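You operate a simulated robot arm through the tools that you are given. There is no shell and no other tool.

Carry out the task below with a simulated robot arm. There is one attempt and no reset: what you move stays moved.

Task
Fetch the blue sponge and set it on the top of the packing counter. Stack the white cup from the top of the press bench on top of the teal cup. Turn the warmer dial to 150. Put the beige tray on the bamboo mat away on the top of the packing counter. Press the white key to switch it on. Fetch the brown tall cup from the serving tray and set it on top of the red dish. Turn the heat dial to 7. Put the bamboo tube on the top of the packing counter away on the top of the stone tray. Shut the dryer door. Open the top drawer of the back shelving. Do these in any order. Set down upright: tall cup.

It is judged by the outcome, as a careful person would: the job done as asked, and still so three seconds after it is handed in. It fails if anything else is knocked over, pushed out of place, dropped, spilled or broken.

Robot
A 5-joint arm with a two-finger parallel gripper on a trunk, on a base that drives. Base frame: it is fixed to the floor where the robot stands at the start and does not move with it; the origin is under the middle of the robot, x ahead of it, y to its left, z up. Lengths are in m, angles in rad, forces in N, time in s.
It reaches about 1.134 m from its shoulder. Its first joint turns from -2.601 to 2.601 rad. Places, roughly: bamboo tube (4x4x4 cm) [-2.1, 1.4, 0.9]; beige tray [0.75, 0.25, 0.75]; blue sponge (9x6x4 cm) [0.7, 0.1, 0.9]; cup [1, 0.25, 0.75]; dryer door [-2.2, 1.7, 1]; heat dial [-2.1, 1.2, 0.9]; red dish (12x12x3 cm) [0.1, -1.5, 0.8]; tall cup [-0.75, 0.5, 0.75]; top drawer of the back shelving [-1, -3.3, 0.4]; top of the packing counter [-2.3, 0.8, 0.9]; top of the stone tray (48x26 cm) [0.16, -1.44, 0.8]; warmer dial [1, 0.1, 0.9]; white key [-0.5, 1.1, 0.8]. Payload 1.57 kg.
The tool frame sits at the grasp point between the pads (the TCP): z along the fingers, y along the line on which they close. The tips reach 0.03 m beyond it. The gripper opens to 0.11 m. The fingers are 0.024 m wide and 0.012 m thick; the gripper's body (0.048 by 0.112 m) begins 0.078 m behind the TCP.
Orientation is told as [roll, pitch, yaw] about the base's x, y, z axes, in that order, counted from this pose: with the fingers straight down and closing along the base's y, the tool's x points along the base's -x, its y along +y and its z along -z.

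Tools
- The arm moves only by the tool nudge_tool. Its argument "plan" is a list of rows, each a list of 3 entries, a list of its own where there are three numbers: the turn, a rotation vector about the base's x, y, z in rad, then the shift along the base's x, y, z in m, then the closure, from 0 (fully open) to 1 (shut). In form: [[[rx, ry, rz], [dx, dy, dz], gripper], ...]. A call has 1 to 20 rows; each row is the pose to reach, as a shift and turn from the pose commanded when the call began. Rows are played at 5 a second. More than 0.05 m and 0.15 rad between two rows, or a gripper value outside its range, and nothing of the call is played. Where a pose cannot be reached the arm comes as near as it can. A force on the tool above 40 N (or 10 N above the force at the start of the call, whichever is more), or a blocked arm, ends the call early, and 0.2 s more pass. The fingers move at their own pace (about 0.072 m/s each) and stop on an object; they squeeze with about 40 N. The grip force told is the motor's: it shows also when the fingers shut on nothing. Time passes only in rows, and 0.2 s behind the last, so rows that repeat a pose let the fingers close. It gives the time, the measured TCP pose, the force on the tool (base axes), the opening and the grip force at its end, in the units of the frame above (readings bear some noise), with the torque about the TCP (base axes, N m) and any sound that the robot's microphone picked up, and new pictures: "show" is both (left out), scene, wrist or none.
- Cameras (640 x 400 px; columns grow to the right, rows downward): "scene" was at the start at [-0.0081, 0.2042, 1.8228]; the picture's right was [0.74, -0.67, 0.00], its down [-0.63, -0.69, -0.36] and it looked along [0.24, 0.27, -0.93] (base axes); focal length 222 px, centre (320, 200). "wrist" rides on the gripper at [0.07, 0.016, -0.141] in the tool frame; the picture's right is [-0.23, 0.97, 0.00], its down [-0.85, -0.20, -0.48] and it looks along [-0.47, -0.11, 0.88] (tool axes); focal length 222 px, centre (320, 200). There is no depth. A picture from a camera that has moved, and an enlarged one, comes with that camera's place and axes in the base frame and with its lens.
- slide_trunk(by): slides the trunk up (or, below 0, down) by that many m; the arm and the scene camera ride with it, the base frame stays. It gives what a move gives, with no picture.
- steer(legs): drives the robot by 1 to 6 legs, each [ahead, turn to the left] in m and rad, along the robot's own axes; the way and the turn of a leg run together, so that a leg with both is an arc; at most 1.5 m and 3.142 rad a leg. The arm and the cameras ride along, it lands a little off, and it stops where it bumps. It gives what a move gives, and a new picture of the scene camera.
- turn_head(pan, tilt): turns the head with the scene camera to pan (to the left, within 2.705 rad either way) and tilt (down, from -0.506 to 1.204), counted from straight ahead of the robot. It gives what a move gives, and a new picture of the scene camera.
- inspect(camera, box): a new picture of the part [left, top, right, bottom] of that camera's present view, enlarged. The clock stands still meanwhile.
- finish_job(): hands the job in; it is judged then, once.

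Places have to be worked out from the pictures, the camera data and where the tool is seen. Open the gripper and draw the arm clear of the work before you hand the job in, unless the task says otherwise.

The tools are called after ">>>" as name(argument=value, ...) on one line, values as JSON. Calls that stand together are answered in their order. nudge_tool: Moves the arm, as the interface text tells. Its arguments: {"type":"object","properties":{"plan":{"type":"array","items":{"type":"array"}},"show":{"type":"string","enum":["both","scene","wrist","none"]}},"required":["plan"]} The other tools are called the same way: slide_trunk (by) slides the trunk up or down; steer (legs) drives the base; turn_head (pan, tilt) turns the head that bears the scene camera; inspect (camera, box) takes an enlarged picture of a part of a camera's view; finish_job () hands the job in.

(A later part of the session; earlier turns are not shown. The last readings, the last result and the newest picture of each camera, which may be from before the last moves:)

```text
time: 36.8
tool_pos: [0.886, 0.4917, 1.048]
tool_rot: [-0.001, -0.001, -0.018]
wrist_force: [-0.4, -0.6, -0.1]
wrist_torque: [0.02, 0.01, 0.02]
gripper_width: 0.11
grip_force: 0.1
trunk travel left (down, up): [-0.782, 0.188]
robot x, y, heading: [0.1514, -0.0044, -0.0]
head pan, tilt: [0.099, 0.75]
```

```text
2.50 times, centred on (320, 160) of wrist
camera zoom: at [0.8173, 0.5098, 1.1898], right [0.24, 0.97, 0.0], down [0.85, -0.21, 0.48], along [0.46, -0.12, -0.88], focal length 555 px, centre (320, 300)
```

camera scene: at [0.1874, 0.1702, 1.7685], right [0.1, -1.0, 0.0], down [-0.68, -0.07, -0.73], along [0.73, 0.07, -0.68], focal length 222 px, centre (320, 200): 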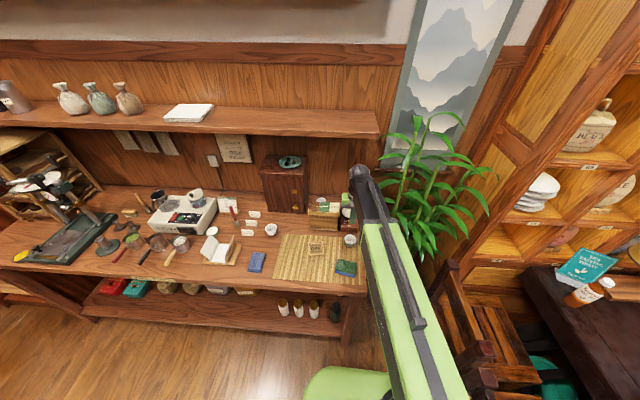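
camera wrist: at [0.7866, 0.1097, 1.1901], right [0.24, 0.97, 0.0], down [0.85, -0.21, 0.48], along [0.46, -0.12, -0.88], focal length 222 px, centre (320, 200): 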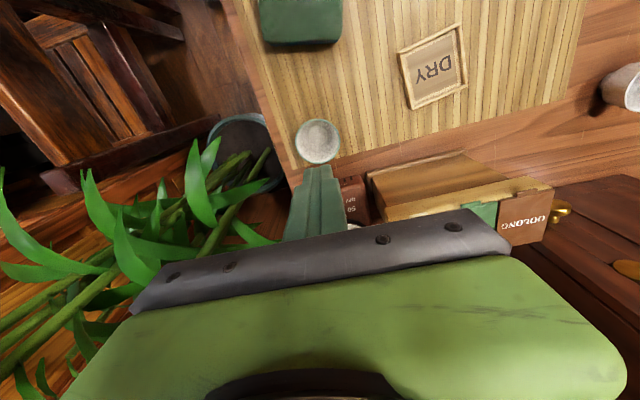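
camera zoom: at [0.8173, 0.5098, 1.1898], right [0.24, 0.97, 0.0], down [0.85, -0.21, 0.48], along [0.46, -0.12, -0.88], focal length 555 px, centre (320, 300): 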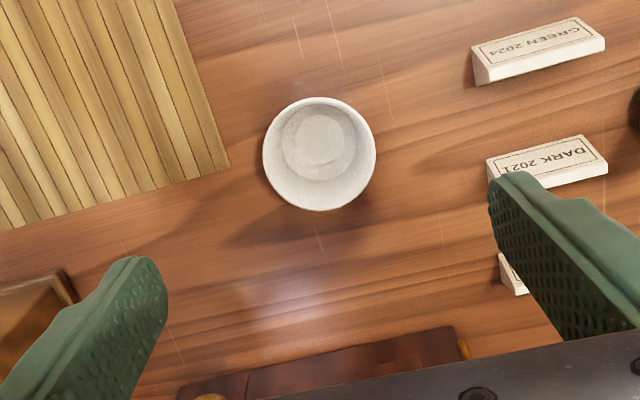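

White cup stands at (0.889, 0.4905), unharmed. I align and lower so the tips are about 13 mm above the bench, then grip.

>>> nudge_tool(plan=[[[0, 0, 0], [0.003, -0.001, 0], 0]], show="none")

>>> slide_trunk(by=-0.155)

>>> nudge_tool(plan=[[[0, 0, 0], [0, 0, 0], 0.25], [[0, 0, 0], [0, 0, 0], 0.35], [[0, 0, 0], [0, 0, 0], 0.45], [[0, 0, 0], [0, 0, 0], 0.5], [[0, 0, 0], [0, 0, 0], 0.55], [[0, 0, 0], [0, 0, 0], 0.6], [[0, 0, 0], [0, 0, 0], 0.6]], show="both")

```text
time: 37.2
tool_pos: [0.8889, 0.4899, 1.0492]
tool_rot: [0.001, 0.0, -0.017]
wrist_force: [0.0, -0.3, 0.0]
wrist_torque: [0.02, 0.04, 0.02]
gripper_width: 0.1099
grip_force: 0.1
trunk travel left (down, up): [-0.782, 0.188]
robot x, y, heading: [0.1529, -0.0069, -0.0]
head pan, tilt: [0.099, 0.75]
```

```text
time: 39.0
tool_pos: [0.8885, 0.49, 0.8935]
tool_rot: [-0.001, 0.0, -0.018]
wrist_force: [0.4, 0.1, -0.3]
wrist_torque: [0.01, 0.03, 0.01]
gripper_width: 0.1097
grip_force: 0.1
trunk travel left (down, up): [-0.627, 0.343]
robot x, y, heading: [0.1493, -0.0077, 0.003]
head pan, tilt: [0.099, 0.75]
```

```text
time: 40.6
tool_pos: [0.8892, 0.4889, 0.8942]
tool_rot: [-0.001, 0.001, -0.019]
wrist_force: [0.2, 0.3, 1.2]
wrist_torque: [-0.01, -0.01, 0.04]
gripper_width: 0.0584
grip_force: 40.3
trunk travel left (down, up): [-0.627, 0.343]
robot x, y, heading: [0.1489, -0.0082, -0.0]
head pan, tilt: [0.099, 0.75]
camera scene: at [0.1873, 0.1707, 1.6135], right [0.1, -1.0, 0.0], down [-0.68, -0.07, -0.73], along [0.73, 0.07, -0.68], focal length 222 px, centre (320, 200)
camera wrist: at [0.8202, 0.5078, 1.0351], right [0.24, 0.97, 0.0], down [0.85, -0.21, 0.48], along [0.46, -0.12, -0.88], focal length 222 px, centre (320, 200)
```

scene: 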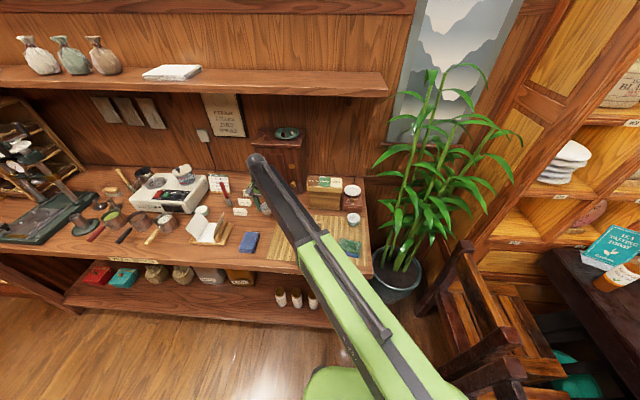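
wrist: 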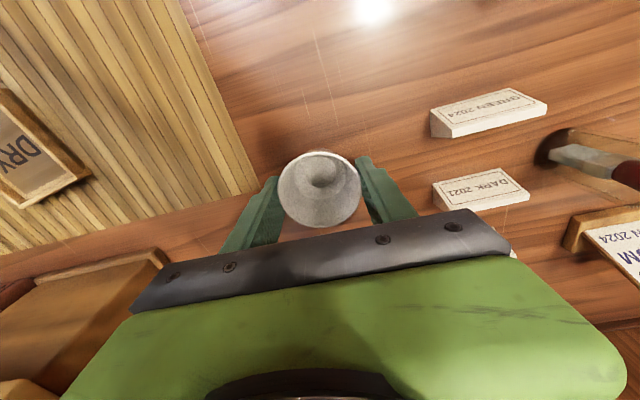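

Gripped at the same width 0.058 with 40 N. I lift a little and check whether the cup follows.

>>> slide_trunk(by=0.03)

>>> inspect(camera="wrist", box=[200, 80, 440, 240])

```text
time: 41.3
tool_pos: [0.8892, 0.49, 0.9227]
tool_rot: [-0.002, 0.001, -0.016]
wrist_force: [-0.2, 0.2, -0.3]
wrist_torque: [-0.01, -0.01, 0.0]
gripper_width: 0.0586
grip_force: 40.4
trunk travel left (down, up): [-0.657, 0.313]
robot x, y, heading: [0.1498, -0.0087, 0.003]
head pan, tilt: [0.099, 0.75]
```

```text
2.50 times, centred on (320, 160) of wrist
camera zoom: at [0.8204, 0.5079, 1.065], right [0.24, 0.97, 0.0], down [0.85, -0.21, 0.48], along [0.46, -0.12, -0.88], focal length 555 px, centre (320, 300)
```

zoom: 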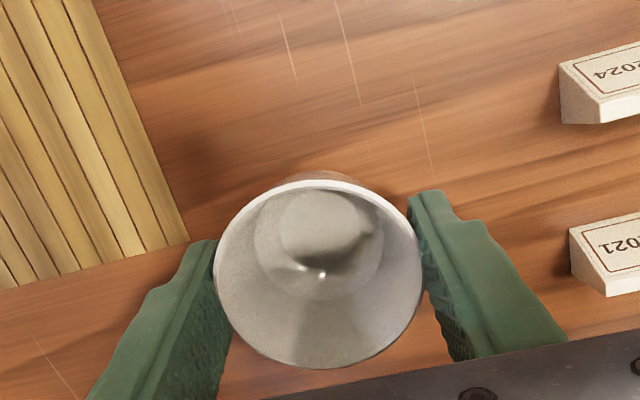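

The cup rides with the fingers now. I lift to about z 1.03 and carry it over to the teal cup.

>>> slide_trunk(by=0.1)

>>> nudge_tool(plan=[[[0, 0, 0], [-0.01, -0.04, 0], 0.6], [[0, 0, 0], [-0.02, -0.08, 0], 0.6], [[0, 0, 0], [-0.03, -0.12, 0], 0.6], [[0, 0, 0], [-0.04, -0.16, 0], 0.6], [[0, 0, 0], [-0.05, -0.2, 0], 0.6], [[0, 0, 0], [-0.05, -0.24, 0], 0.6], [[0, 0, 0], [-0.05, -0.28, 0], 0.6], [[0, 0, 0], [-0.05, -0.32, 0], 0.6], [[0, 0, 0], [-0.04, -0.36, 0], 0.6], [[0, 0, 0], [-0.0335, -0.401, 0], 0.6], [[0, 0, 0], [-0.0335, -0.401, 0], 0.6]], show="both")

>>> inspect(camera="wrist", box=[200, 80, 440, 240])

>>> inspect(camera="scene", box=[280, 140, 420, 260])

```text
time: 42.6
tool_pos: [0.8894, 0.4905, 1.0229]
tool_rot: [0.0, 0.0, -0.018]
wrist_force: [-0.3, 0.8, -0.5]
wrist_torque: [-0.01, -0.02, 0.0]
gripper_width: 0.0585
grip_force: 39.7
trunk travel left (down, up): [-0.757, 0.213]
robot x, y, heading: [0.1483, -0.0076, -0.006]
head pan, tilt: [0.099, 0.75]
```

```text
time: 45.0
tool_pos: [0.8559, 0.09, 1.023]
tool_rot: [0.0, 0.002, -0.016]
wrist_force: [0.3, 0.1, -0.4]
wrist_torque: [0.03, -0.03, 0.01]
gripper_width: 0.0585
grip_force: 40.1
trunk travel left (down, up): [-0.757, 0.213]
robot x, y, heading: [0.1477, -0.0086, -0.002]
head pan, tilt: [0.099, 0.75]
camera scene: at [0.1874, 0.1708, 1.7435], right [0.1, -1.0, 0.0], down [-0.68, -0.07, -0.73], along [0.73, 0.07, -0.68], focal length 222 px, centre (320, 200)
camera wrist: at [0.7861, 0.1071, 1.165], right [0.24, 0.97, 0.0], down [0.85, -0.21, 0.48], along [0.46, -0.12, -0.88], focal length 222 px, centre (320, 200)
```

scene: 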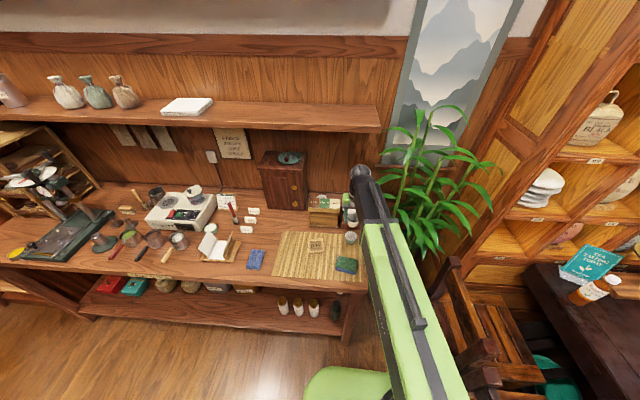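
wrist: 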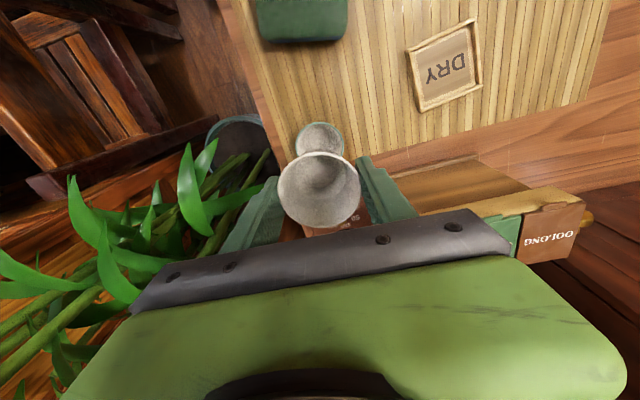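

```text
2.50 times, centred on (320, 160) of wrist
camera zoom: at [0.7861, 0.1071, 1.165], right [0.24, 0.97, 0.0], down [0.85, -0.21, 0.48], along [0.46, -0.12, -0.88], focal length 555 px, centre (320, 300)
```

zoom: 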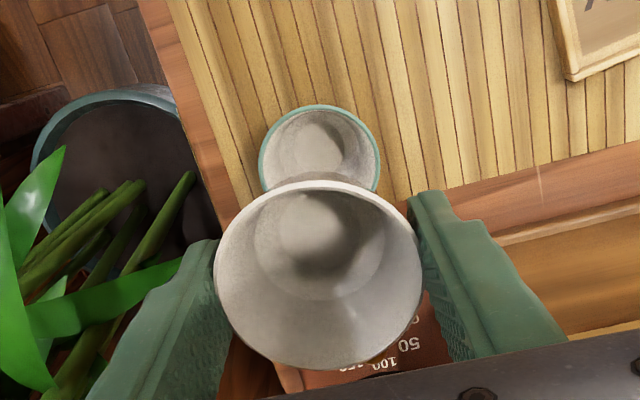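

```text
3.33 times, centred on (350, 200) of scene
camera zoom: at [0.1874, 0.1708, 1.7435], right [0.1, -1.0, 0.0], down [-0.68, -0.07, -0.73], along [0.73, 0.07, -0.68], focal length 739 px, centre (220, 200)
```

zoom: 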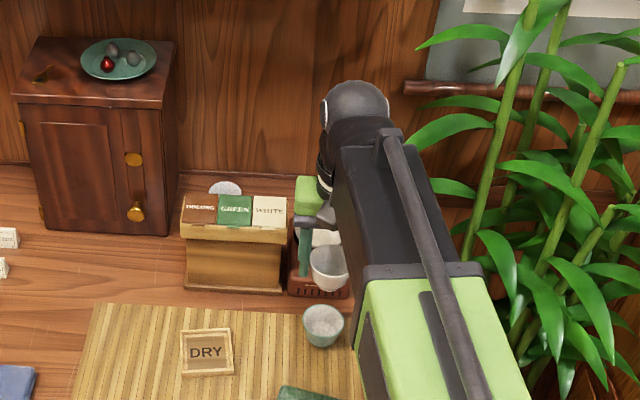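

The held cup is centred at about (0.854, 0.089) and the teal at (0.857, 0.089). I correct 2 mm in x and lower to just above nesting height to check.

>>> nudge_tool(plan=[[[0, 0, 0], [0.0025, 0, 0], 0.6], [[0, 0, 0], [0.0025, 0, 0], 0.6]], show="none")

>>> slide_trunk(by=-0.075)

>>> inspect(camera="wrist", box=[200, 80, 440, 240])

>>> inspect(camera="scene", box=[310, 180, 390, 260])

```text
time: 45.6
tool_pos: [0.8576, 0.0899, 1.0228]
tool_rot: [-0.001, -0.001, -0.018]
wrist_force: [0.6, 0.1, -1.3]
wrist_torque: [0.0, 0.02, -0.04]
gripper_width: 0.0585
grip_force: 40.3
trunk travel left (down, up): [-0.757, 0.213]
robot x, y, heading: [0.1517, -0.0055, -0.001]
head pan, tilt: [0.099, 0.75]
```

```text
time: 46.8
tool_pos: [0.8573, 0.0895, 0.95]
tool_rot: [0.0, 0.001, -0.018]
wrist_force: [0.1, 0.1, -0.1]
wrist_torque: [0.01, 0.0, -0.02]
gripper_width: 0.0582
grip_force: 39.7
trunk travel left (down, up): [-0.682, 0.288]
robot x, y, heading: [0.1484, -0.0086, 0.001]
head pan, tilt: [0.099, 0.75]
```

```text
2.50 times, centred on (320, 160) of wrist
camera zoom: at [0.7888, 0.1076, 1.0901], right [0.24, 0.97, 0.0], down [0.85, -0.21, 0.48], along [0.46, -0.12, -0.88], focal length 555 px, centre (320, 300)
```

zoom: 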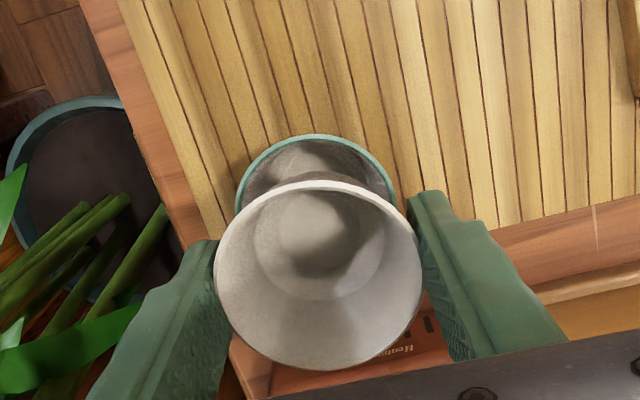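

```text
5.00 times, centred on (350, 220) of scene
camera zoom: at [0.1873, 0.1706, 1.6685], right [0.1, -1.0, 0.0], down [-0.68, -0.07, -0.73], along [0.73, 0.07, -0.68], focal length 1109 px, centre (170, 100)
```

zoom: 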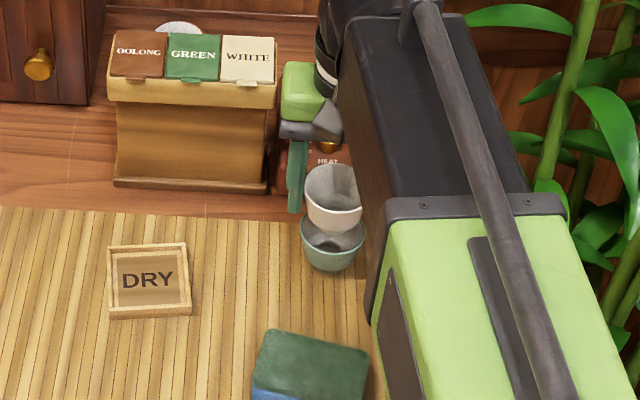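

Alignment is within 2 mm. I lower 16 mm more so the white base sits inside the teal rim.

>>> slide_trunk(by=-0.016)

>>> inspect(camera="scene", box=[310, 170, 390, 250])

>>> inspect(camera="wrist", box=[200, 80, 440, 240])

```text
time: 47.4
tool_pos: [0.8583, 0.089, 0.9319]
tool_rot: [0.002, -0.001, -0.018]
wrist_force: [0.5, -0.6, 0.2]
wrist_torque: [-0.03, 0.03, 0.0]
gripper_width: 0.0586
grip_force: 40.3
trunk travel left (down, up): [-0.666, 0.304]
robot x, y, heading: [0.1469, -0.0076, 0.001]
head pan, tilt: [0.099, 0.75]
```

```text
5.00 times, centred on (350, 210) of scene
camera zoom: at [0.1873, 0.1706, 1.6524], right [0.1, -1.0, 0.0], down [-0.68, -0.07, -0.73], along [0.73, 0.07, -0.68], focal length 1109 px, centre (170, 150)
```

zoom: 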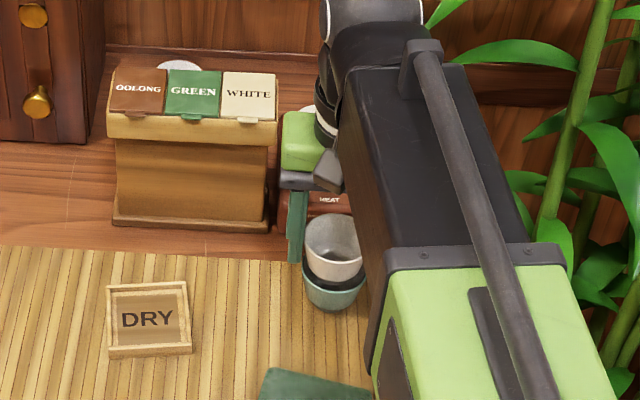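

```text
2.50 times, centred on (320, 160) of wrist
camera zoom: at [0.7888, 0.1076, 1.074], right [0.24, 0.97, 0.0], down [0.85, -0.21, 0.48], along [0.46, -0.12, -0.88], focal length 555 px, centre (320, 300)
```

zoom: 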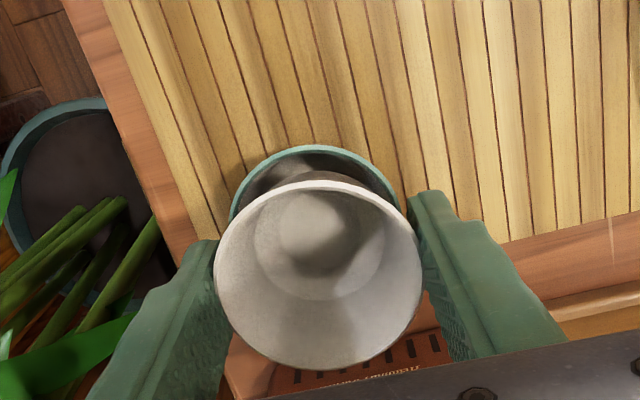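

The white base is inside the teal rim. I open the fingers to let it nest, then lift the gripper.

>>> nudge_tool(plan=[[[0, 0, 0], [0, 0, 0], 0.4], [[0, 0, 0], [0, 0, 0], 0.3], [[0, 0, 0], [0, 0, 0], 0.2], [[0, 0, 0], [0, 0, 0], 0.1], [[0, 0, 0], [0, 0, 0], 0]], show="wrist")

>>> slide_trunk(by=0.16)

>>> inspect(camera="wrist", box=[200, 80, 440, 240])

>>> inspect(camera="scene", box=[310, 190, 390, 270])

```text
time: 48.6
tool_pos: [0.8576, 0.0895, 0.9333]
tool_rot: [0.001, 0.0, -0.017]
wrist_force: [0.2, 0.9, -0.1]
wrist_torque: [0.02, -0.01, -0.01]
gripper_width: 0.1101
grip_force: 0.0
trunk travel left (down, up): [-0.666, 0.304]
robot x, y, heading: [0.1518, -0.0082, 0.0]
head pan, tilt: [0.099, 0.75]
camera wrist: at [0.7888, 0.1076, 1.0741], right [0.24, 0.97, 0.0], down [0.85, -0.21, 0.48], along [0.46, -0.12, -0.88], focal length 222 px, centre (320, 200)
```

wrist: 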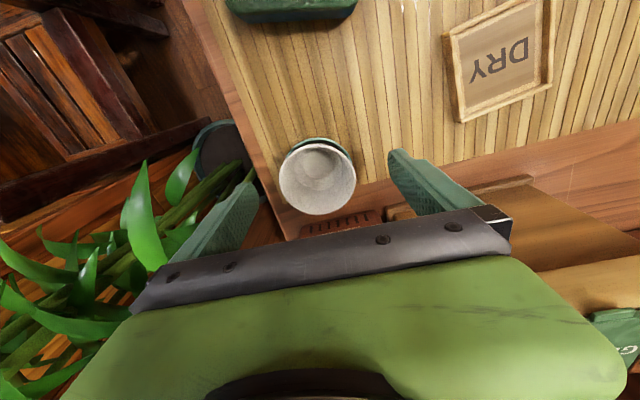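

```text
time: 50.4
tool_pos: [0.8571, 0.0903, 1.0927]
tool_rot: [0.001, 0.0, -0.018]
wrist_force: [-0.3, 0.0, 0.3]
wrist_torque: [0.02, -0.01, -0.02]
gripper_width: 0.1099
grip_force: 0.1
trunk travel left (down, up): [-0.826, 0.144]
robot x, y, heading: [0.1491, -0.0095, -0.002]
head pan, tilt: [0.099, 0.75]
```

```text
2.50 times, centred on (320, 160) of wrist
camera zoom: at [0.7888, 0.1076, 1.234], right [0.24, 0.97, 0.0], down [0.85, -0.21, 0.48], along [0.46, -0.12, -0.88], focal length 555 px, centre (320, 300)
```

zoom: 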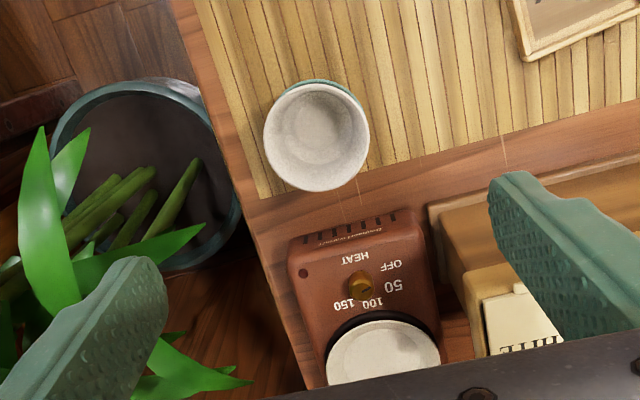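

```text
5.00 times, centred on (350, 230) of scene
camera zoom: at [0.1874, 0.1707, 1.8124], right [0.1, -1.0, 0.0], down [-0.68, -0.07, -0.73], along [0.73, 0.07, -0.68], focal length 1109 px, centre (170, 50)
```

zoom: 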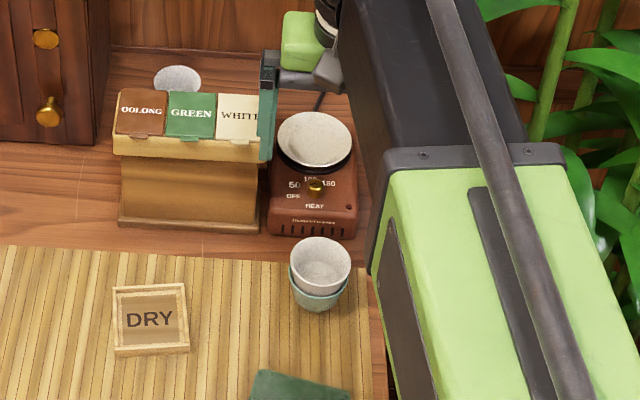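

The cups are stacked. Now the warmer dial: a brass knob on the warmer's sloping face; I zoom in on it.

>>> inspect(camera="wrist", box=[300, 160, 370, 220])

>>> inspect(camera="scene", box=[360, 210, 390, 240])

>>> inspect(camera="scene", box=[325, 205, 365, 245])

```text
6.67 times, centred on (335, 190) of wrist
camera zoom: at [0.7888, 0.1076, 1.234], right [0.24, 0.97, 0.0], down [0.85, -0.21, 0.48], along [0.46, -0.12, -0.88], focal length 1481 px, centre (220, 267)
```

zoom: 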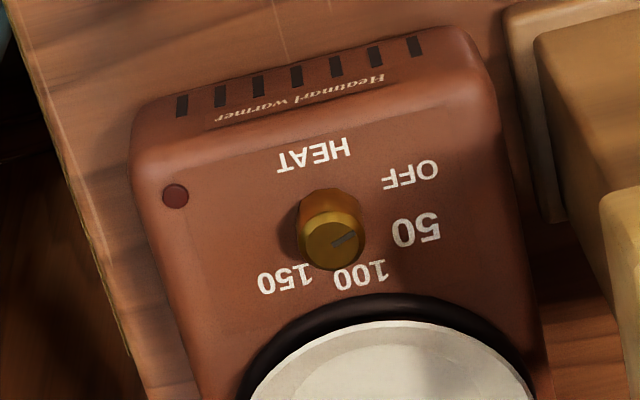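

```text
13.33 times, centred on (375, 225) of scene
camera zoom: at [0.1874, 0.1707, 1.8124], right [0.1, -1.0, 0.0], down [-0.68, -0.07, -0.73], along [0.73, 0.07, -0.68], focal length 2957 px, centre (-413, -133)
```

zoom: 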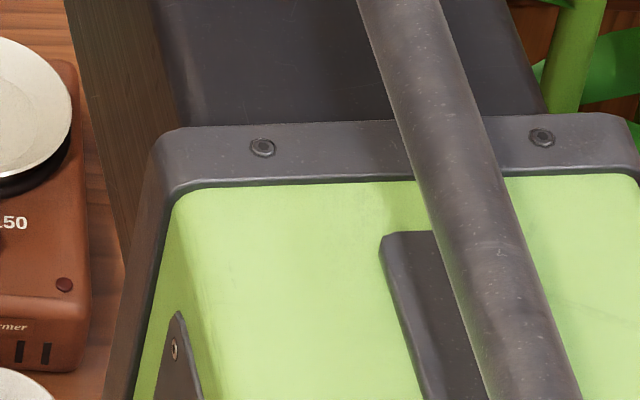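

```text
10.00 times, centred on (345, 225) of scene
camera zoom: at [0.1874, 0.1707, 1.8124], right [0.1, -1.0, 0.0], down [-0.68, -0.07, -0.73], along [0.73, 0.07, -0.68], focal length 2218 px, centre (70, -50)
```

zoom: 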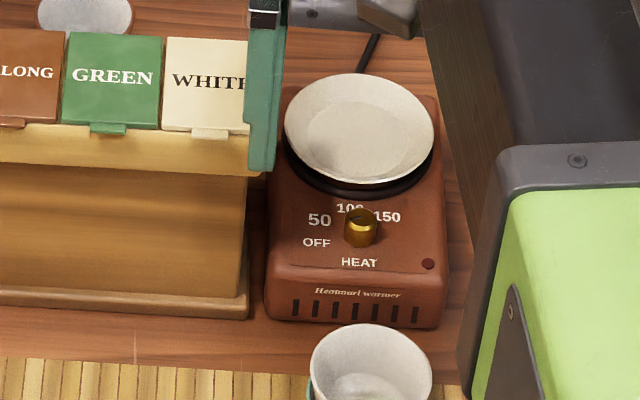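

The knob is at roughly (0.96, 0.093), top near z 0.912, with pointer at OFF; 150 is to the right. I move the open gripper over it and look again.

>>> nudge_tool(plan=[[[0, 0, 0], [0.02, 0, 0], 0.3], [[0, 0, 0], [0.04, 0, 0], 0.3], [[0, 0, 0], [0.06, 0, 0], 0.5], [[0, 0, 0], [0.08, 0.002, 0], 0.6], [[0, 0, 0], [0.1, 0.003, 0], 0.6]], show="none")

>>> slide_trunk(by=-0.08)

>>> inspect(camera="wrist", box=[240, 100, 400, 220])

>>> inspect(camera="scene", box=[310, 170, 390, 250])

```text
time: 51.6
tool_pos: [0.9595, 0.0939, 1.0918]
tool_rot: [0.0, 0.0, -0.017]
wrist_force: [-0.2, -0.7, 0.1]
wrist_torque: [-0.02, 0.0, 0.0]
gripper_width: 0.0442
grip_force: 0.2
trunk travel left (down, up): [-0.826, 0.144]
robot x, y, heading: [0.1491, -0.0064, -0.002]
head pan, tilt: [0.099, 0.75]
```

```text
time: 52.8
tool_pos: [0.9578, 0.0922, 1.0126]
tool_rot: [0.0, 0.0, -0.018]
wrist_force: [-0.1, -0.4, 0.0]
wrist_torque: [-0.03, 0.0, 0.02]
gripper_width: 0.0438
grip_force: 0.1
trunk travel left (down, up): [-0.746, 0.224]
robot x, y, heading: [0.1495, -0.0102, -0.001]
head pan, tilt: [0.099, 0.75]
```

```text
3.33 times, centred on (320, 160) of wrist
camera zoom: at [0.8891, 0.1114, 1.1541], right [0.24, 0.97, 0.0], down [0.85, -0.21, 0.48], along [0.46, -0.12, -0.88], focal length 740 px, centre (320, 333)
```

zoom: 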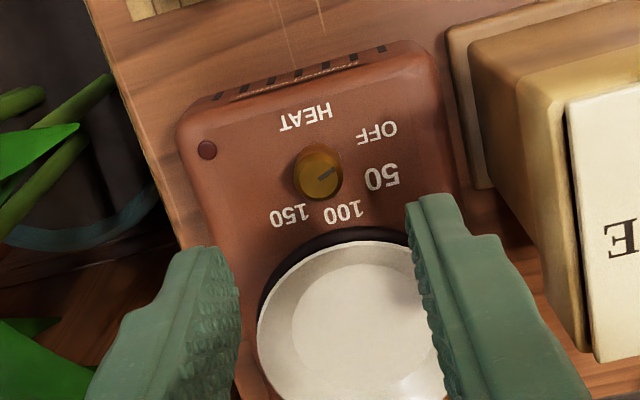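

```text
5.00 times, centred on (350, 210) of scene
camera zoom: at [0.1873, 0.1706, 1.7325], right [0.1, -1.0, 0.0], down [-0.68, -0.07, -0.73], along [0.73, 0.07, -0.68], focal length 1109 px, centre (170, 150)
```

zoom: 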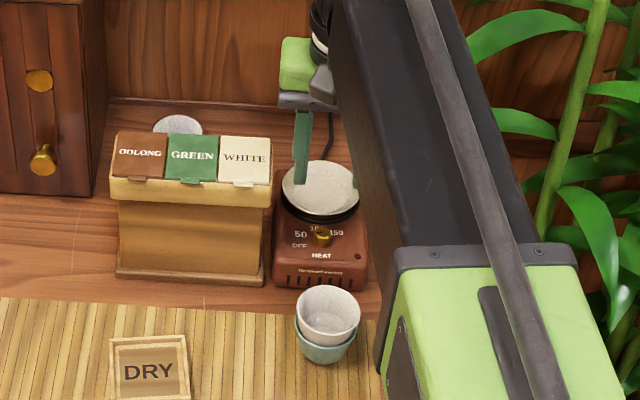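

Knob top is at (0.961, 0.0936, 0.913), ~16 mm wide and vertical; the plate edge is 20 mm behind it, so I'll turn it in three bites of 50°, clockwise. First I orient to +25° and descend around the knob.

>>> nudge_tool(plan=[[[0, 0, 0.14], [0.001, 0.001, 0], 0.6], [[0, 0, 0.28], [0.002, 0.001, 0], 0.6], [[0, 0, 0.42], [0.003, 0.001, 0], 0.6], [[0, 0, 0.455], [0.003, 0.001, 0], 0.6]], show="none")

>>> slide_trunk(by=-0.06)

>>> inspect(camera="wrist", box=[240, 100, 400, 220])

```text
time: 53.8
tool_pos: [0.9597, 0.0939, 1.0121]
tool_rot: [0.0, -0.001, 0.437]
wrist_force: [0.4, -0.7, 0.8]
wrist_torque: [0.01, 0.01, 0.02]
gripper_width: 0.044
grip_force: 0.0
trunk travel left (down, up): [-0.746, 0.224]
robot x, y, heading: [0.1493, -0.0102, 0.006]
head pan, tilt: [0.099, 0.75]
```

```text
time: 54.8
tool_pos: [0.9608, 0.0932, 0.9529]
tool_rot: [-0.001, 0.0, 0.438]
wrist_force: [1.6, -0.2, -0.8]
wrist_torque: [-0.03, 0.03, -0.03]
gripper_width: 0.0442
grip_force: 0.0
trunk travel left (down, up): [-0.686, 0.284]
robot x, y, heading: [0.1512, -0.0069, 0.003]
head pan, tilt: [0.099, 0.75]
```

```text
3.33 times, centred on (320, 160) of wrist
camera zoom: at [0.8908, 0.08, 1.0941], right [-0.21, 0.98, 0.0], down [0.86, 0.18, 0.48], along [0.47, 0.1, -0.88], focal length 740 px, centre (320, 333)
```

zoom: 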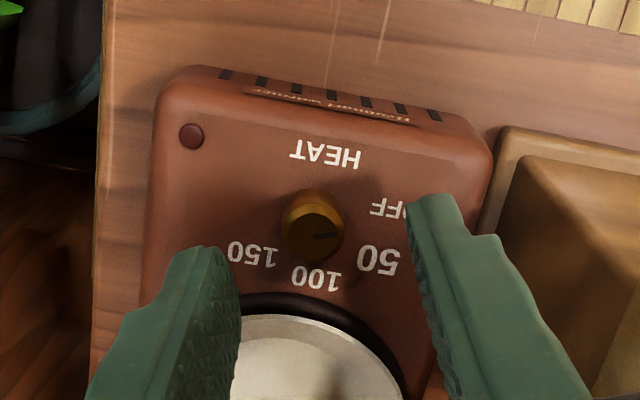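

The knob is centred between the fingers. I lower the last 20 mm and close on it.

>>> slide_trunk(by=-0.02)

>>> nudge_tool(plan=[[[0, 0, 0], [0, 0, 0], 0.75], [[0, 0, 0], [0, 0, 0], 0.85], [[0, 0, 0], [0, 0, 0], 0.92], [[0, 0, 0], [0, 0, 0], 0.95], [[0, 0, 0], [0, 0, 0], 0.95]], show="none")

>>> inspect(camera="wrist", box=[240, 100, 400, 220])

```text
time: 55.5
tool_pos: [0.9605, 0.0945, 0.9326]
tool_rot: [0.001, -0.001, 0.437]
wrist_force: [0.1, 0.3, 0.1]
wrist_torque: [-0.04, -0.01, 0.03]
gripper_width: 0.044
grip_force: 0.1
trunk travel left (down, up): [-0.666, 0.304]
robot x, y, heading: [0.1493, -0.0072, 0.001]
head pan, tilt: [0.099, 0.75]
```

```text
time: 56.7
tool_pos: [0.9609, 0.0928, 0.9329]
tool_rot: [0.0, 0.0, 0.436]
wrist_force: [7.8, -10.8, 6.0]
wrist_torque: [-0.55, 0.11, 0.05]
gripper_width: 0.0166
grip_force: 32.0
trunk travel left (down, up): [-0.666, 0.304]
robot x, y, heading: [0.1517, -0.0082, 0.0]
head pan, tilt: [0.099, 0.75]
```

```text
3.33 times, centred on (320, 160) of wrist
camera zoom: at [0.8913, 0.0788, 1.074], right [-0.21, 0.98, 0.0], down [0.86, 0.18, 0.48], along [0.47, 0.1, -0.88], focal length 740 px, centre (320, 333)
```

zoom: 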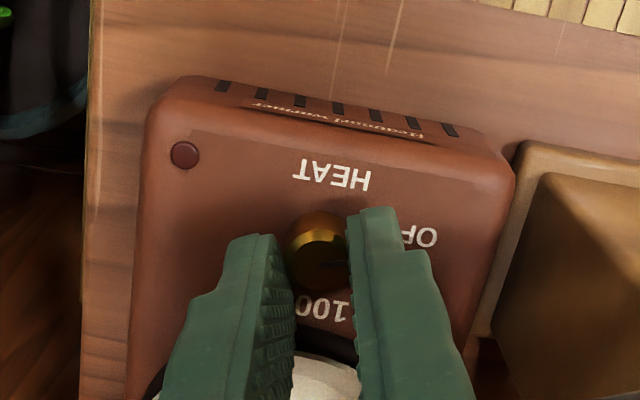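

The +y finger presses harder, so I shift the tool 1–2 mm that way, then turn clockwise 50°.

>>> nudge_tool(plan=[[[0, 0, 0], [-0.0005, 0.001, 0], 0.95], [[0, 0, 0], [-0.001, 0.002, 0], 0.95], [[0, 0, 0], [-0.001, 0.002, 0], 0.95]], show="none")

>>> nudge_tool(plan=[[[0, 0, -0.08], [0, 0, 0], 0.95], [[0, 0, -0.16], [0, 0, 0], 0.95], [[0, 0, -0.24], [0, 0, 0], 0.95], [[0, 0, -0.32], [0, 0, 0], 0.95], [[0, 0, -0.4], [0, 0, 0], 0.95], [[0, 0, -0.48], [0, 0, 0], 0.95], [[0, 0, -0.56], [0, 0, 0], 0.95], [[0, 0, -0.64], [0, 0, 0], 0.95], [[0, 0, -0.72], [0, 0, 0], 0.95], [[0, 0, -0.8], [0, 0, 0], 0.95], [[0, 0, -0.88], [0, 0, 0], 0.95]], show="none")

>>> inspect(camera="wrist", box=[240, 100, 400, 220])

```text
time: 57.5
tool_pos: [0.9603, 0.0927, 0.933]
tool_rot: [-0.003, -0.002, 0.436]
wrist_force: [22.5, -22.3, 15.2]
wrist_torque: [-0.61, -0.75, 0.03]
gripper_width: 0.0169
grip_force: 31.7
trunk travel left (down, up): [-0.666, 0.304]
robot x, y, heading: [0.1489, -0.0089, -0.007]
head pan, tilt: [0.099, 0.75]
```

```text
time: 59.9
tool_pos: [0.9592, 0.0919, 0.9332]
tool_rot: [-0.004, -0.003, -0.446]
wrist_force: [7.5, -31.4, 1.2]
wrist_torque: [-0.81, -0.29, 0.01]
gripper_width: 0.0165
grip_force: 31.8
trunk travel left (down, up): [-0.666, 0.304]
robot x, y, heading: [0.1496, -0.0082, -0.005]
head pan, tilt: [0.099, 0.75]
```

```text
3.33 times, centred on (320, 160) of wrist
camera zoom: at [0.9046, 0.1383, 1.0736], right [0.62, 0.78, 0.0], down [0.69, -0.55, 0.48], along [0.37, -0.3, -0.88], focal length 740 px, centre (320, 333)
```

zoom: 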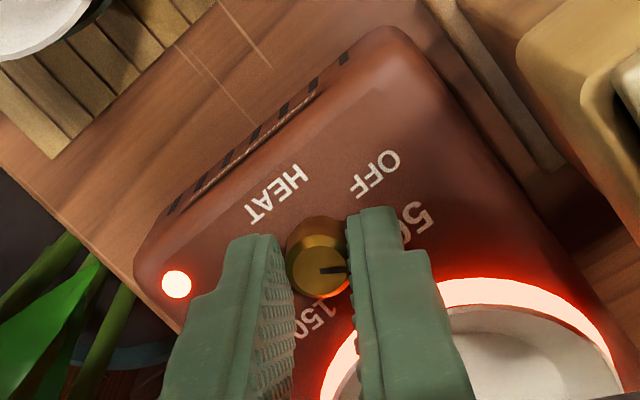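

The dial turns with the fingers (the warmer lit up). The side force shows the tool sits ~3 mm too far +y; I relieve that, open, turn back and regrip.

>>> nudge_tool(plan=[[[0, 0, 0], [0.0, -0.002, 0], 0.95], [[0, 0, 0], [0.0005, -0.0033, 0], 0.95], [[0, 0, 0], [0.0005, -0.0033, 0], 0.95]], show="none")

>>> nudge_tool(plan=[[[0, 0, 0], [0, 0, 0], 0.8], [[0, 0, 0], [0, 0, 0], 0.7], [[0, 0, 0], [0, 0, 0], 0.65], [[0, 0, 0.14], [0, 0, 0], 0.65], [[0, 0, 0.28], [0, 0, 0], 0.65], [[0, 0, 0.42], [0, 0, 0], 0.65], [[0, 0, 0.56], [0, 0, 0], 0.65], [[0, 0, 0.7], [0, 0, 0], 0.65], [[0, 0, 0.84], [0, 0, 0], 0.65], [[0, 0, 0.9], [0, 0, 0], 0.65]], show="none")

>>> inspect(camera="wrist", box=[240, 100, 400, 220])

```text
time: 60.7
tool_pos: [0.9599, 0.0917, 0.9325]
tool_rot: [0.0, 0.001, -0.443]
wrist_force: [-2.3, -13.5, -6.6]
wrist_torque: [-0.79, -0.7, 0.02]
gripper_width: 0.0165
grip_force: 31.5
trunk travel left (down, up): [-0.666, 0.304]
robot x, y, heading: [0.1508, -0.0069, 0.003]
head pan, tilt: [0.099, 0.75]
```

```text
time: 62.9
tool_pos: [0.9597, 0.0935, 0.9326]
tool_rot: [0.0, 0.001, 0.462]
wrist_force: [-0.3, 0.4, 0.2]
wrist_torque: [0.01, 0.01, 0.0]
gripper_width: 0.0388
grip_force: 0.1
trunk travel left (down, up): [-0.666, 0.304]
robot x, y, heading: [0.1502, -0.0073, -0.003]
head pan, tilt: [0.099, 0.75]
```

```text
3.33 times, centred on (320, 160) of wrist
camera zoom: at [0.8908, 0.0775, 1.0741], right [-0.23, 0.97, 0.0], down [0.85, 0.2, 0.48], along [0.47, 0.11, -0.88], focal length 740 px, centre (320, 333)
```

zoom: 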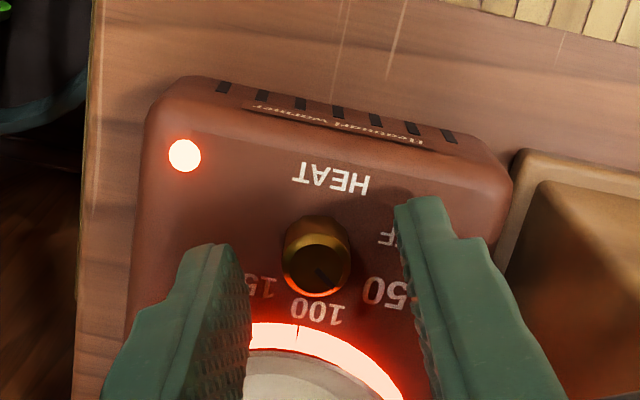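

The knob now points at 50. I recentre by −2 mm in y, grip and turn another 50°.

>>> nudge_tool(plan=[[[0, 0, 0], [0, -0.002, 0], 0.65], [[0, 0, 0], [0, -0.002, 0], 0.8], [[0, 0, 0], [0, -0.002, 0], 0.9], [[0, 0, 0], [0, -0.002, 0], 0.95], [[0, 0, 0], [0, -0.002, 0], 0.95], [[0, 0, -0.1], [0, -0.002, 0], 0.95], [[0, 0, -0.2], [0, -0.002, 0], 0.95], [[0, 0, -0.3], [0, -0.002, 0], 0.95], [[0, 0, -0.4], [0, -0.002, 0], 0.95], [[0, 0, -0.5], [0, -0.002, 0], 0.95], [[0, 0, -0.6], [0, -0.002, 0], 0.95], [[0, 0, -0.7], [0, -0.002, 0], 0.95], [[0, 0, -0.8], [0, -0.002, 0], 0.95], [[0, 0, -0.88], [0, -0.002, 0], 0.95]], show="none")

>>> nudge_tool(plan=[[[0, 0, 0], [0, 0, 0], 0.8], [[0, 0, 0], [0, 0, 0], 0.7], [[0, 0, 0], [0, 0, 0], 0.65], [[0, 0, 0.14], [0, 0, 0], 0.65], [[0, 0, 0.28], [0, 0, 0], 0.65], [[0, 0, 0.42], [0, 0, 0], 0.65], [[0, 0, 0.56], [0, 0, 0], 0.65], [[0, 0, 0.7], [0, 0, 0], 0.65], [[0, 0, 0.84], [0, 0, 0], 0.65], [[0, 0, 0.9], [0, 0, 0], 0.65]], show="none")

>>> inspect(camera="wrist", box=[240, 100, 400, 220])

```text
time: 65.9
tool_pos: [0.9592, 0.0922, 0.9323]
tool_rot: [0.0, 0.001, -0.424]
wrist_force: [-4.8, 16.7, -1.6]
wrist_torque: [0.35, -0.25, -0.01]
gripper_width: 0.0162
grip_force: 31.8
trunk travel left (down, up): [-0.666, 0.304]
robot x, y, heading: [0.1482, -0.0105, -0.0]
head pan, tilt: [0.099, 0.75]
```

```text
time: 68.1
tool_pos: [0.9592, 0.0893, 0.9328]
tool_rot: [0.001, -0.001, 0.481]
wrist_force: [-0.5, 0.3, -0.9]
wrist_torque: [-0.02, -0.03, 0.03]
gripper_width: 0.0386
grip_force: 0.0
trunk travel left (down, up): [-0.666, 0.304]
robot x, y, heading: [0.1523, -0.0061, -0.002]
head pan, tilt: [0.099, 0.75]
```

```text
3.33 times, centred on (320, 160) of wrist
camera zoom: at [0.891, 0.0735, 1.0741], right [-0.25, 0.97, 0.0], down [0.85, 0.22, 0.48], along [0.46, 0.12, -0.88], focal length 740 px, centre (320, 333)
```

zoom: 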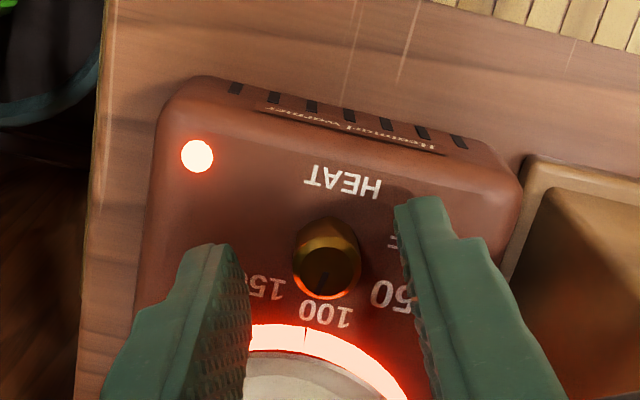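

It now points at 100. I recentre (+2 mm y) and make the last turn of about 46°, then inspect.

>>> nudge_tool(plan=[[[0, 0, 0], [0.0005, 0.002, 0], 0.65], [[0, 0, 0], [0.0005, 0.002, 0], 0.8], [[0, 0, 0], [0.0005, 0.002, 0], 0.9], [[0, 0, 0], [0.0005, 0.002, 0], 0.95], [[0, 0, 0], [0.0005, 0.002, 0], 0.95], [[0, 0, -0.1], [0.0005, 0.002, 0], 0.95], [[0, 0, -0.2], [0.0005, 0.002, 0], 0.95], [[0, 0, -0.3], [0.0005, 0.002, 0], 0.95], [[0, 0, -0.4], [0.0005, 0.002, 0], 0.95], [[0, 0, -0.5], [0.0005, 0.002, 0], 0.95], [[0, 0, -0.6], [0.0005, 0.002, 0], 0.95], [[0, 0, -0.7], [0.0005, 0.002, 0], 0.95], [[0, 0, -0.8], [0.0005, 0.002, 0], 0.95], [[0, 0, -0.8], [0.0005, 0.002, 0], 0.8], [[0, 0, -0.8], [0.0005, 0.002, 0], 0.7], [[0, 0, -0.8], [0.0005, 0.002, 0], 0.6]], show="none")

>>> slide_trunk(by=0.08)

>>> nudge_tool(plan=[[[0, 0, 0.1], [-0.01, 0.0, 0], 0.5], [[0, 0, 0.2], [-0.02, 0.0, 0], 0.5], [[0, 0, 0.34], [-0.03, 0.0, 0], 0.5]], show="none")

>>> inspect(camera="wrist", box=[280, 110, 380, 190])

```text
time: 71.5
tool_pos: [0.9594, 0.0939, 0.932]
tool_rot: [0.0, 0.002, -0.323]
wrist_force: [-1.2, 0.5, -0.1]
wrist_torque: [-0.01, -0.02, 0.0]
gripper_width: 0.0439
grip_force: 0.1
trunk travel left (down, up): [-0.666, 0.304]
robot x, y, heading: [0.1558, -0.0058, 0.003]
head pan, tilt: [0.099, 0.75]
```

```text
time: 72.6
tool_pos: [0.9606, 0.0926, 1.0126]
tool_rot: [0.001, 0.0, -0.323]
wrist_force: [0.1, 0.1, 1.4]
wrist_torque: [0.01, -0.01, 0.01]
gripper_width: 0.0439
grip_force: 0.0
trunk travel left (down, up): [-0.746, 0.224]
robot x, y, heading: [0.1526, -0.0075, 0.001]
head pan, tilt: [0.099, 0.75]
```

```text
time: 73.4
tool_pos: [0.9311, 0.0925, 1.0118]
tool_rot: [0.0, 0.0, 0.018]
wrist_force: [-0.7, -0.2, -0.1]
wrist_torque: [-0.01, 0.0, 0.0]
gripper_width: 0.055
grip_force: 0.1
trunk travel left (down, up): [-0.746, 0.224]
robot x, y, heading: [0.1473, -0.0055, -0.001]
head pan, tilt: [0.099, 0.75]
```

```text
5.00 times, centred on (330, 150) of wrist
camera zoom: at [0.8612, 0.1082, 1.1541], right [0.21, 0.98, 0.0], down [0.86, -0.18, 0.48], along [0.47, -0.1, -0.88], focal length 1111 px, centre (270, 450)
```

zoom: 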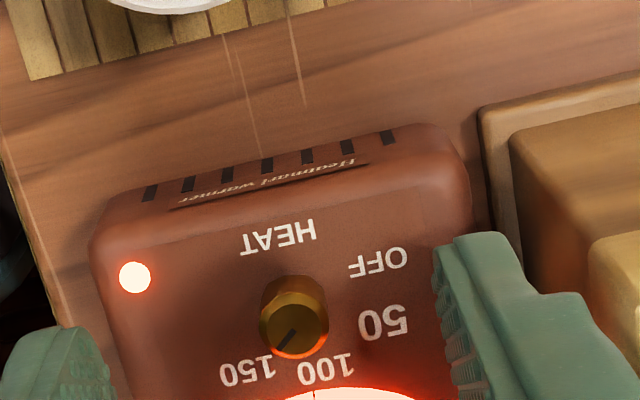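

The dial pointer is right at 150. Next the sponge: I retract over it with the tool turned so that it closes along x (the 6 cm side).

>>> nudge_tool(plan=[[[0, 0, 0.14], [-0.03, 0, 0], 0.4], [[0, 0, 0.28], [-0.06, 0, 0], 0.3], [[0, 0, 0.42], [-0.09, 0, 0], 0.2], [[0, 0, 0.56], [-0.12, 0, 0], 0], [[0, 0, 0.7], [-0.14, 0, 0], 0], [[0, 0, 0.84], [-0.16, 0, 0], 0], [[0, 0, 0.98], [-0.17, 0, 0], 0], [[0, 0, 1.12], [-0.18, 0, 0], 0], [[0, 0, 1.26], [-0.19, 0, 0], 0], [[0, 0, 1.4], [-0.2, 0, 0], 0], [[0, 0, 1.54], [-0.21, 0.01, 0], 0]], show="both")

```text
time: 75.8
tool_pos: [0.7193, 0.1028, 1.0128]
tool_rot: [0.001, 0.0, 1.561]
wrist_force: [-0.8, 0.5, 0.2]
wrist_torque: [0.0, 0.04, -0.01]
gripper_width: 0.1101
grip_force: 0.1
trunk travel left (down, up): [-0.746, 0.224]
robot x, y, heading: [0.1485, -0.0095, 0.002]
head pan, tilt: [0.099, 0.75]
camera scene: at [0.1871, 0.1707, 1.7325], right [0.1, -1.0, 0.0], down [-0.68, -0.07, -0.73], along [0.73, 0.07, -0.68], focal length 222 px, centre (320, 200)
camera wrist: at [0.7031, 0.0335, 1.1541], right [-0.97, 0.24, 0.0], down [0.21, 0.85, 0.48], along [0.11, 0.46, -0.88], focal length 222 px, centre (320, 200)
```

scene: 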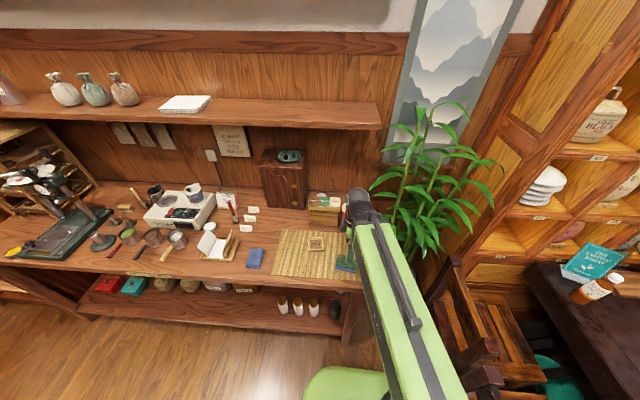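
wrist: 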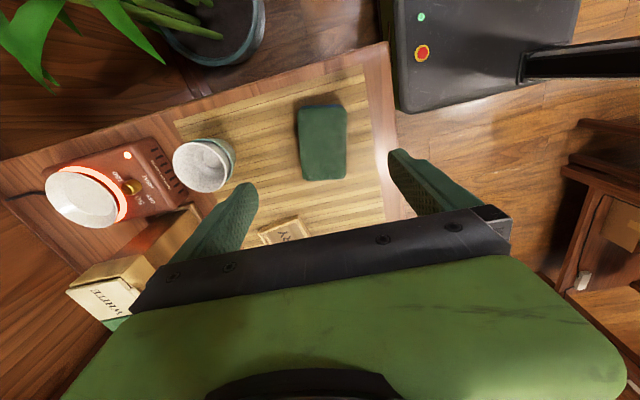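

The sponge's centre is (0.717, 0.098), rotated about −14°. I align yaw and position, then lower to TCP z ≈ 0.893.

>>> nudge_tool(plan=[[[0, 0, -0.12], [-0.002, -0.003, 0], 0], [[0, 0, -0.24], [-0.003, -0.005, 0], 0], [[0, 0, -0.24], [-0.003, -0.005, 0], 0]], show="none")

>>> slide_trunk(by=-0.119)

>>> inspect(camera="wrist", box=[160, 40, 480, 260])

```text
time: 76.6
tool_pos: [0.7167, 0.097, 1.0138]
tool_rot: [0.001, -0.001, 1.317]
wrist_force: [0.3, 0.0, -0.7]
wrist_torque: [0.02, 0.02, 0.0]
gripper_width: 0.11
grip_force: 0.2
trunk travel left (down, up): [-0.746, 0.224]
robot x, y, heading: [0.1553, -0.0046, -0.0]
head pan, tilt: [0.099, 0.75]
```

```text
time: 78.1
tool_pos: [0.7162, 0.0984, 0.8932]
tool_rot: [0.0, 0.0, 1.318]
wrist_force: [0.8, 0.2, 0.2]
wrist_torque: [-0.05, -0.01, 0.0]
gripper_width: 0.1099
grip_force: 0.0
trunk travel left (down, up): [-0.627, 0.343]
robot x, y, heading: [0.149, -0.0085, 0.002]
head pan, tilt: [0.099, 0.75]
```

```text
1.82 times, centred on (320, 150) of wrist
camera zoom: at [0.684, 0.0348, 1.0351], right [-0.89, 0.46, 0.0], down [0.41, 0.78, 0.48], along [0.22, 0.42, -0.88], focal length 404 px, centre (320, 291)
```

zoom: 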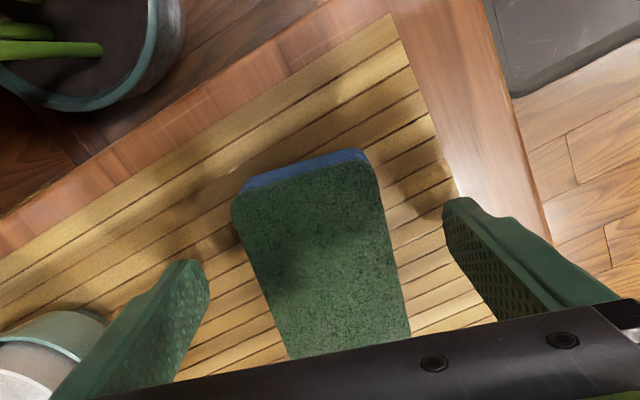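

Aligned with the sponge and clear of the cups. I close the grip.

>>> nudge_tool(plan=[[[0, 0, 0], [0, 0, 0], 0.2], [[0, 0, 0], [0, 0, 0], 0.3], [[0, 0, 0], [0, 0, 0], 0.4], [[0, 0, 0], [0, 0, 0], 0.5], [[0, 0, 0], [0, 0, 0], 0.6], [[0, 0, 0], [0, 0, 0], 0.65], [[0, 0, 0], [0, 0, 0], 0.65]], show="none")

>>> slide_trunk(by=0.2)

>>> inspect(camera="wrist", box=[160, 40, 480, 260])

```text
time: 79.7
tool_pos: [0.717, 0.0974, 0.8936]
tool_rot: [0.001, 0.001, 1.316]
wrist_force: [-0.6, -0.3, 0.0]
wrist_torque: [0.02, -0.01, 0.01]
gripper_width: 0.0549
grip_force: 39.8
trunk travel left (down, up): [-0.627, 0.343]
robot x, y, heading: [0.1515, -0.0111, 0.001]
head pan, tilt: [0.099, 0.75]
```

```text
time: 81.9
tool_pos: [0.7182, 0.0978, 1.0927]
tool_rot: [0.001, 0.001, 1.318]
wrist_force: [0.5, -0.5, -0.2]
wrist_torque: [0.01, 0.01, -0.01]
gripper_width: 0.0552
grip_force: 39.9
trunk travel left (down, up): [-0.827, 0.143]
robot x, y, heading: [0.1515, -0.0115, 0.001]
head pan, tilt: [0.099, 0.75]
```

```text
1.82 times, centred on (320, 150) of wrist
camera zoom: at [0.684, 0.0349, 1.235], right [-0.89, 0.46, 0.0], down [0.41, 0.78, 0.48], along [0.22, 0.42, -0.88], focal length 404 px, centre (320, 291)
```

zoom: 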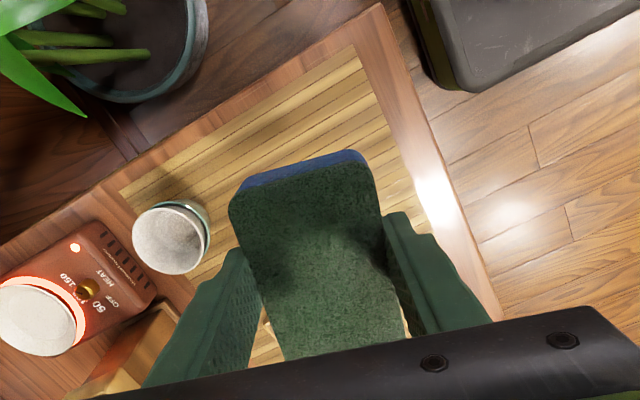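

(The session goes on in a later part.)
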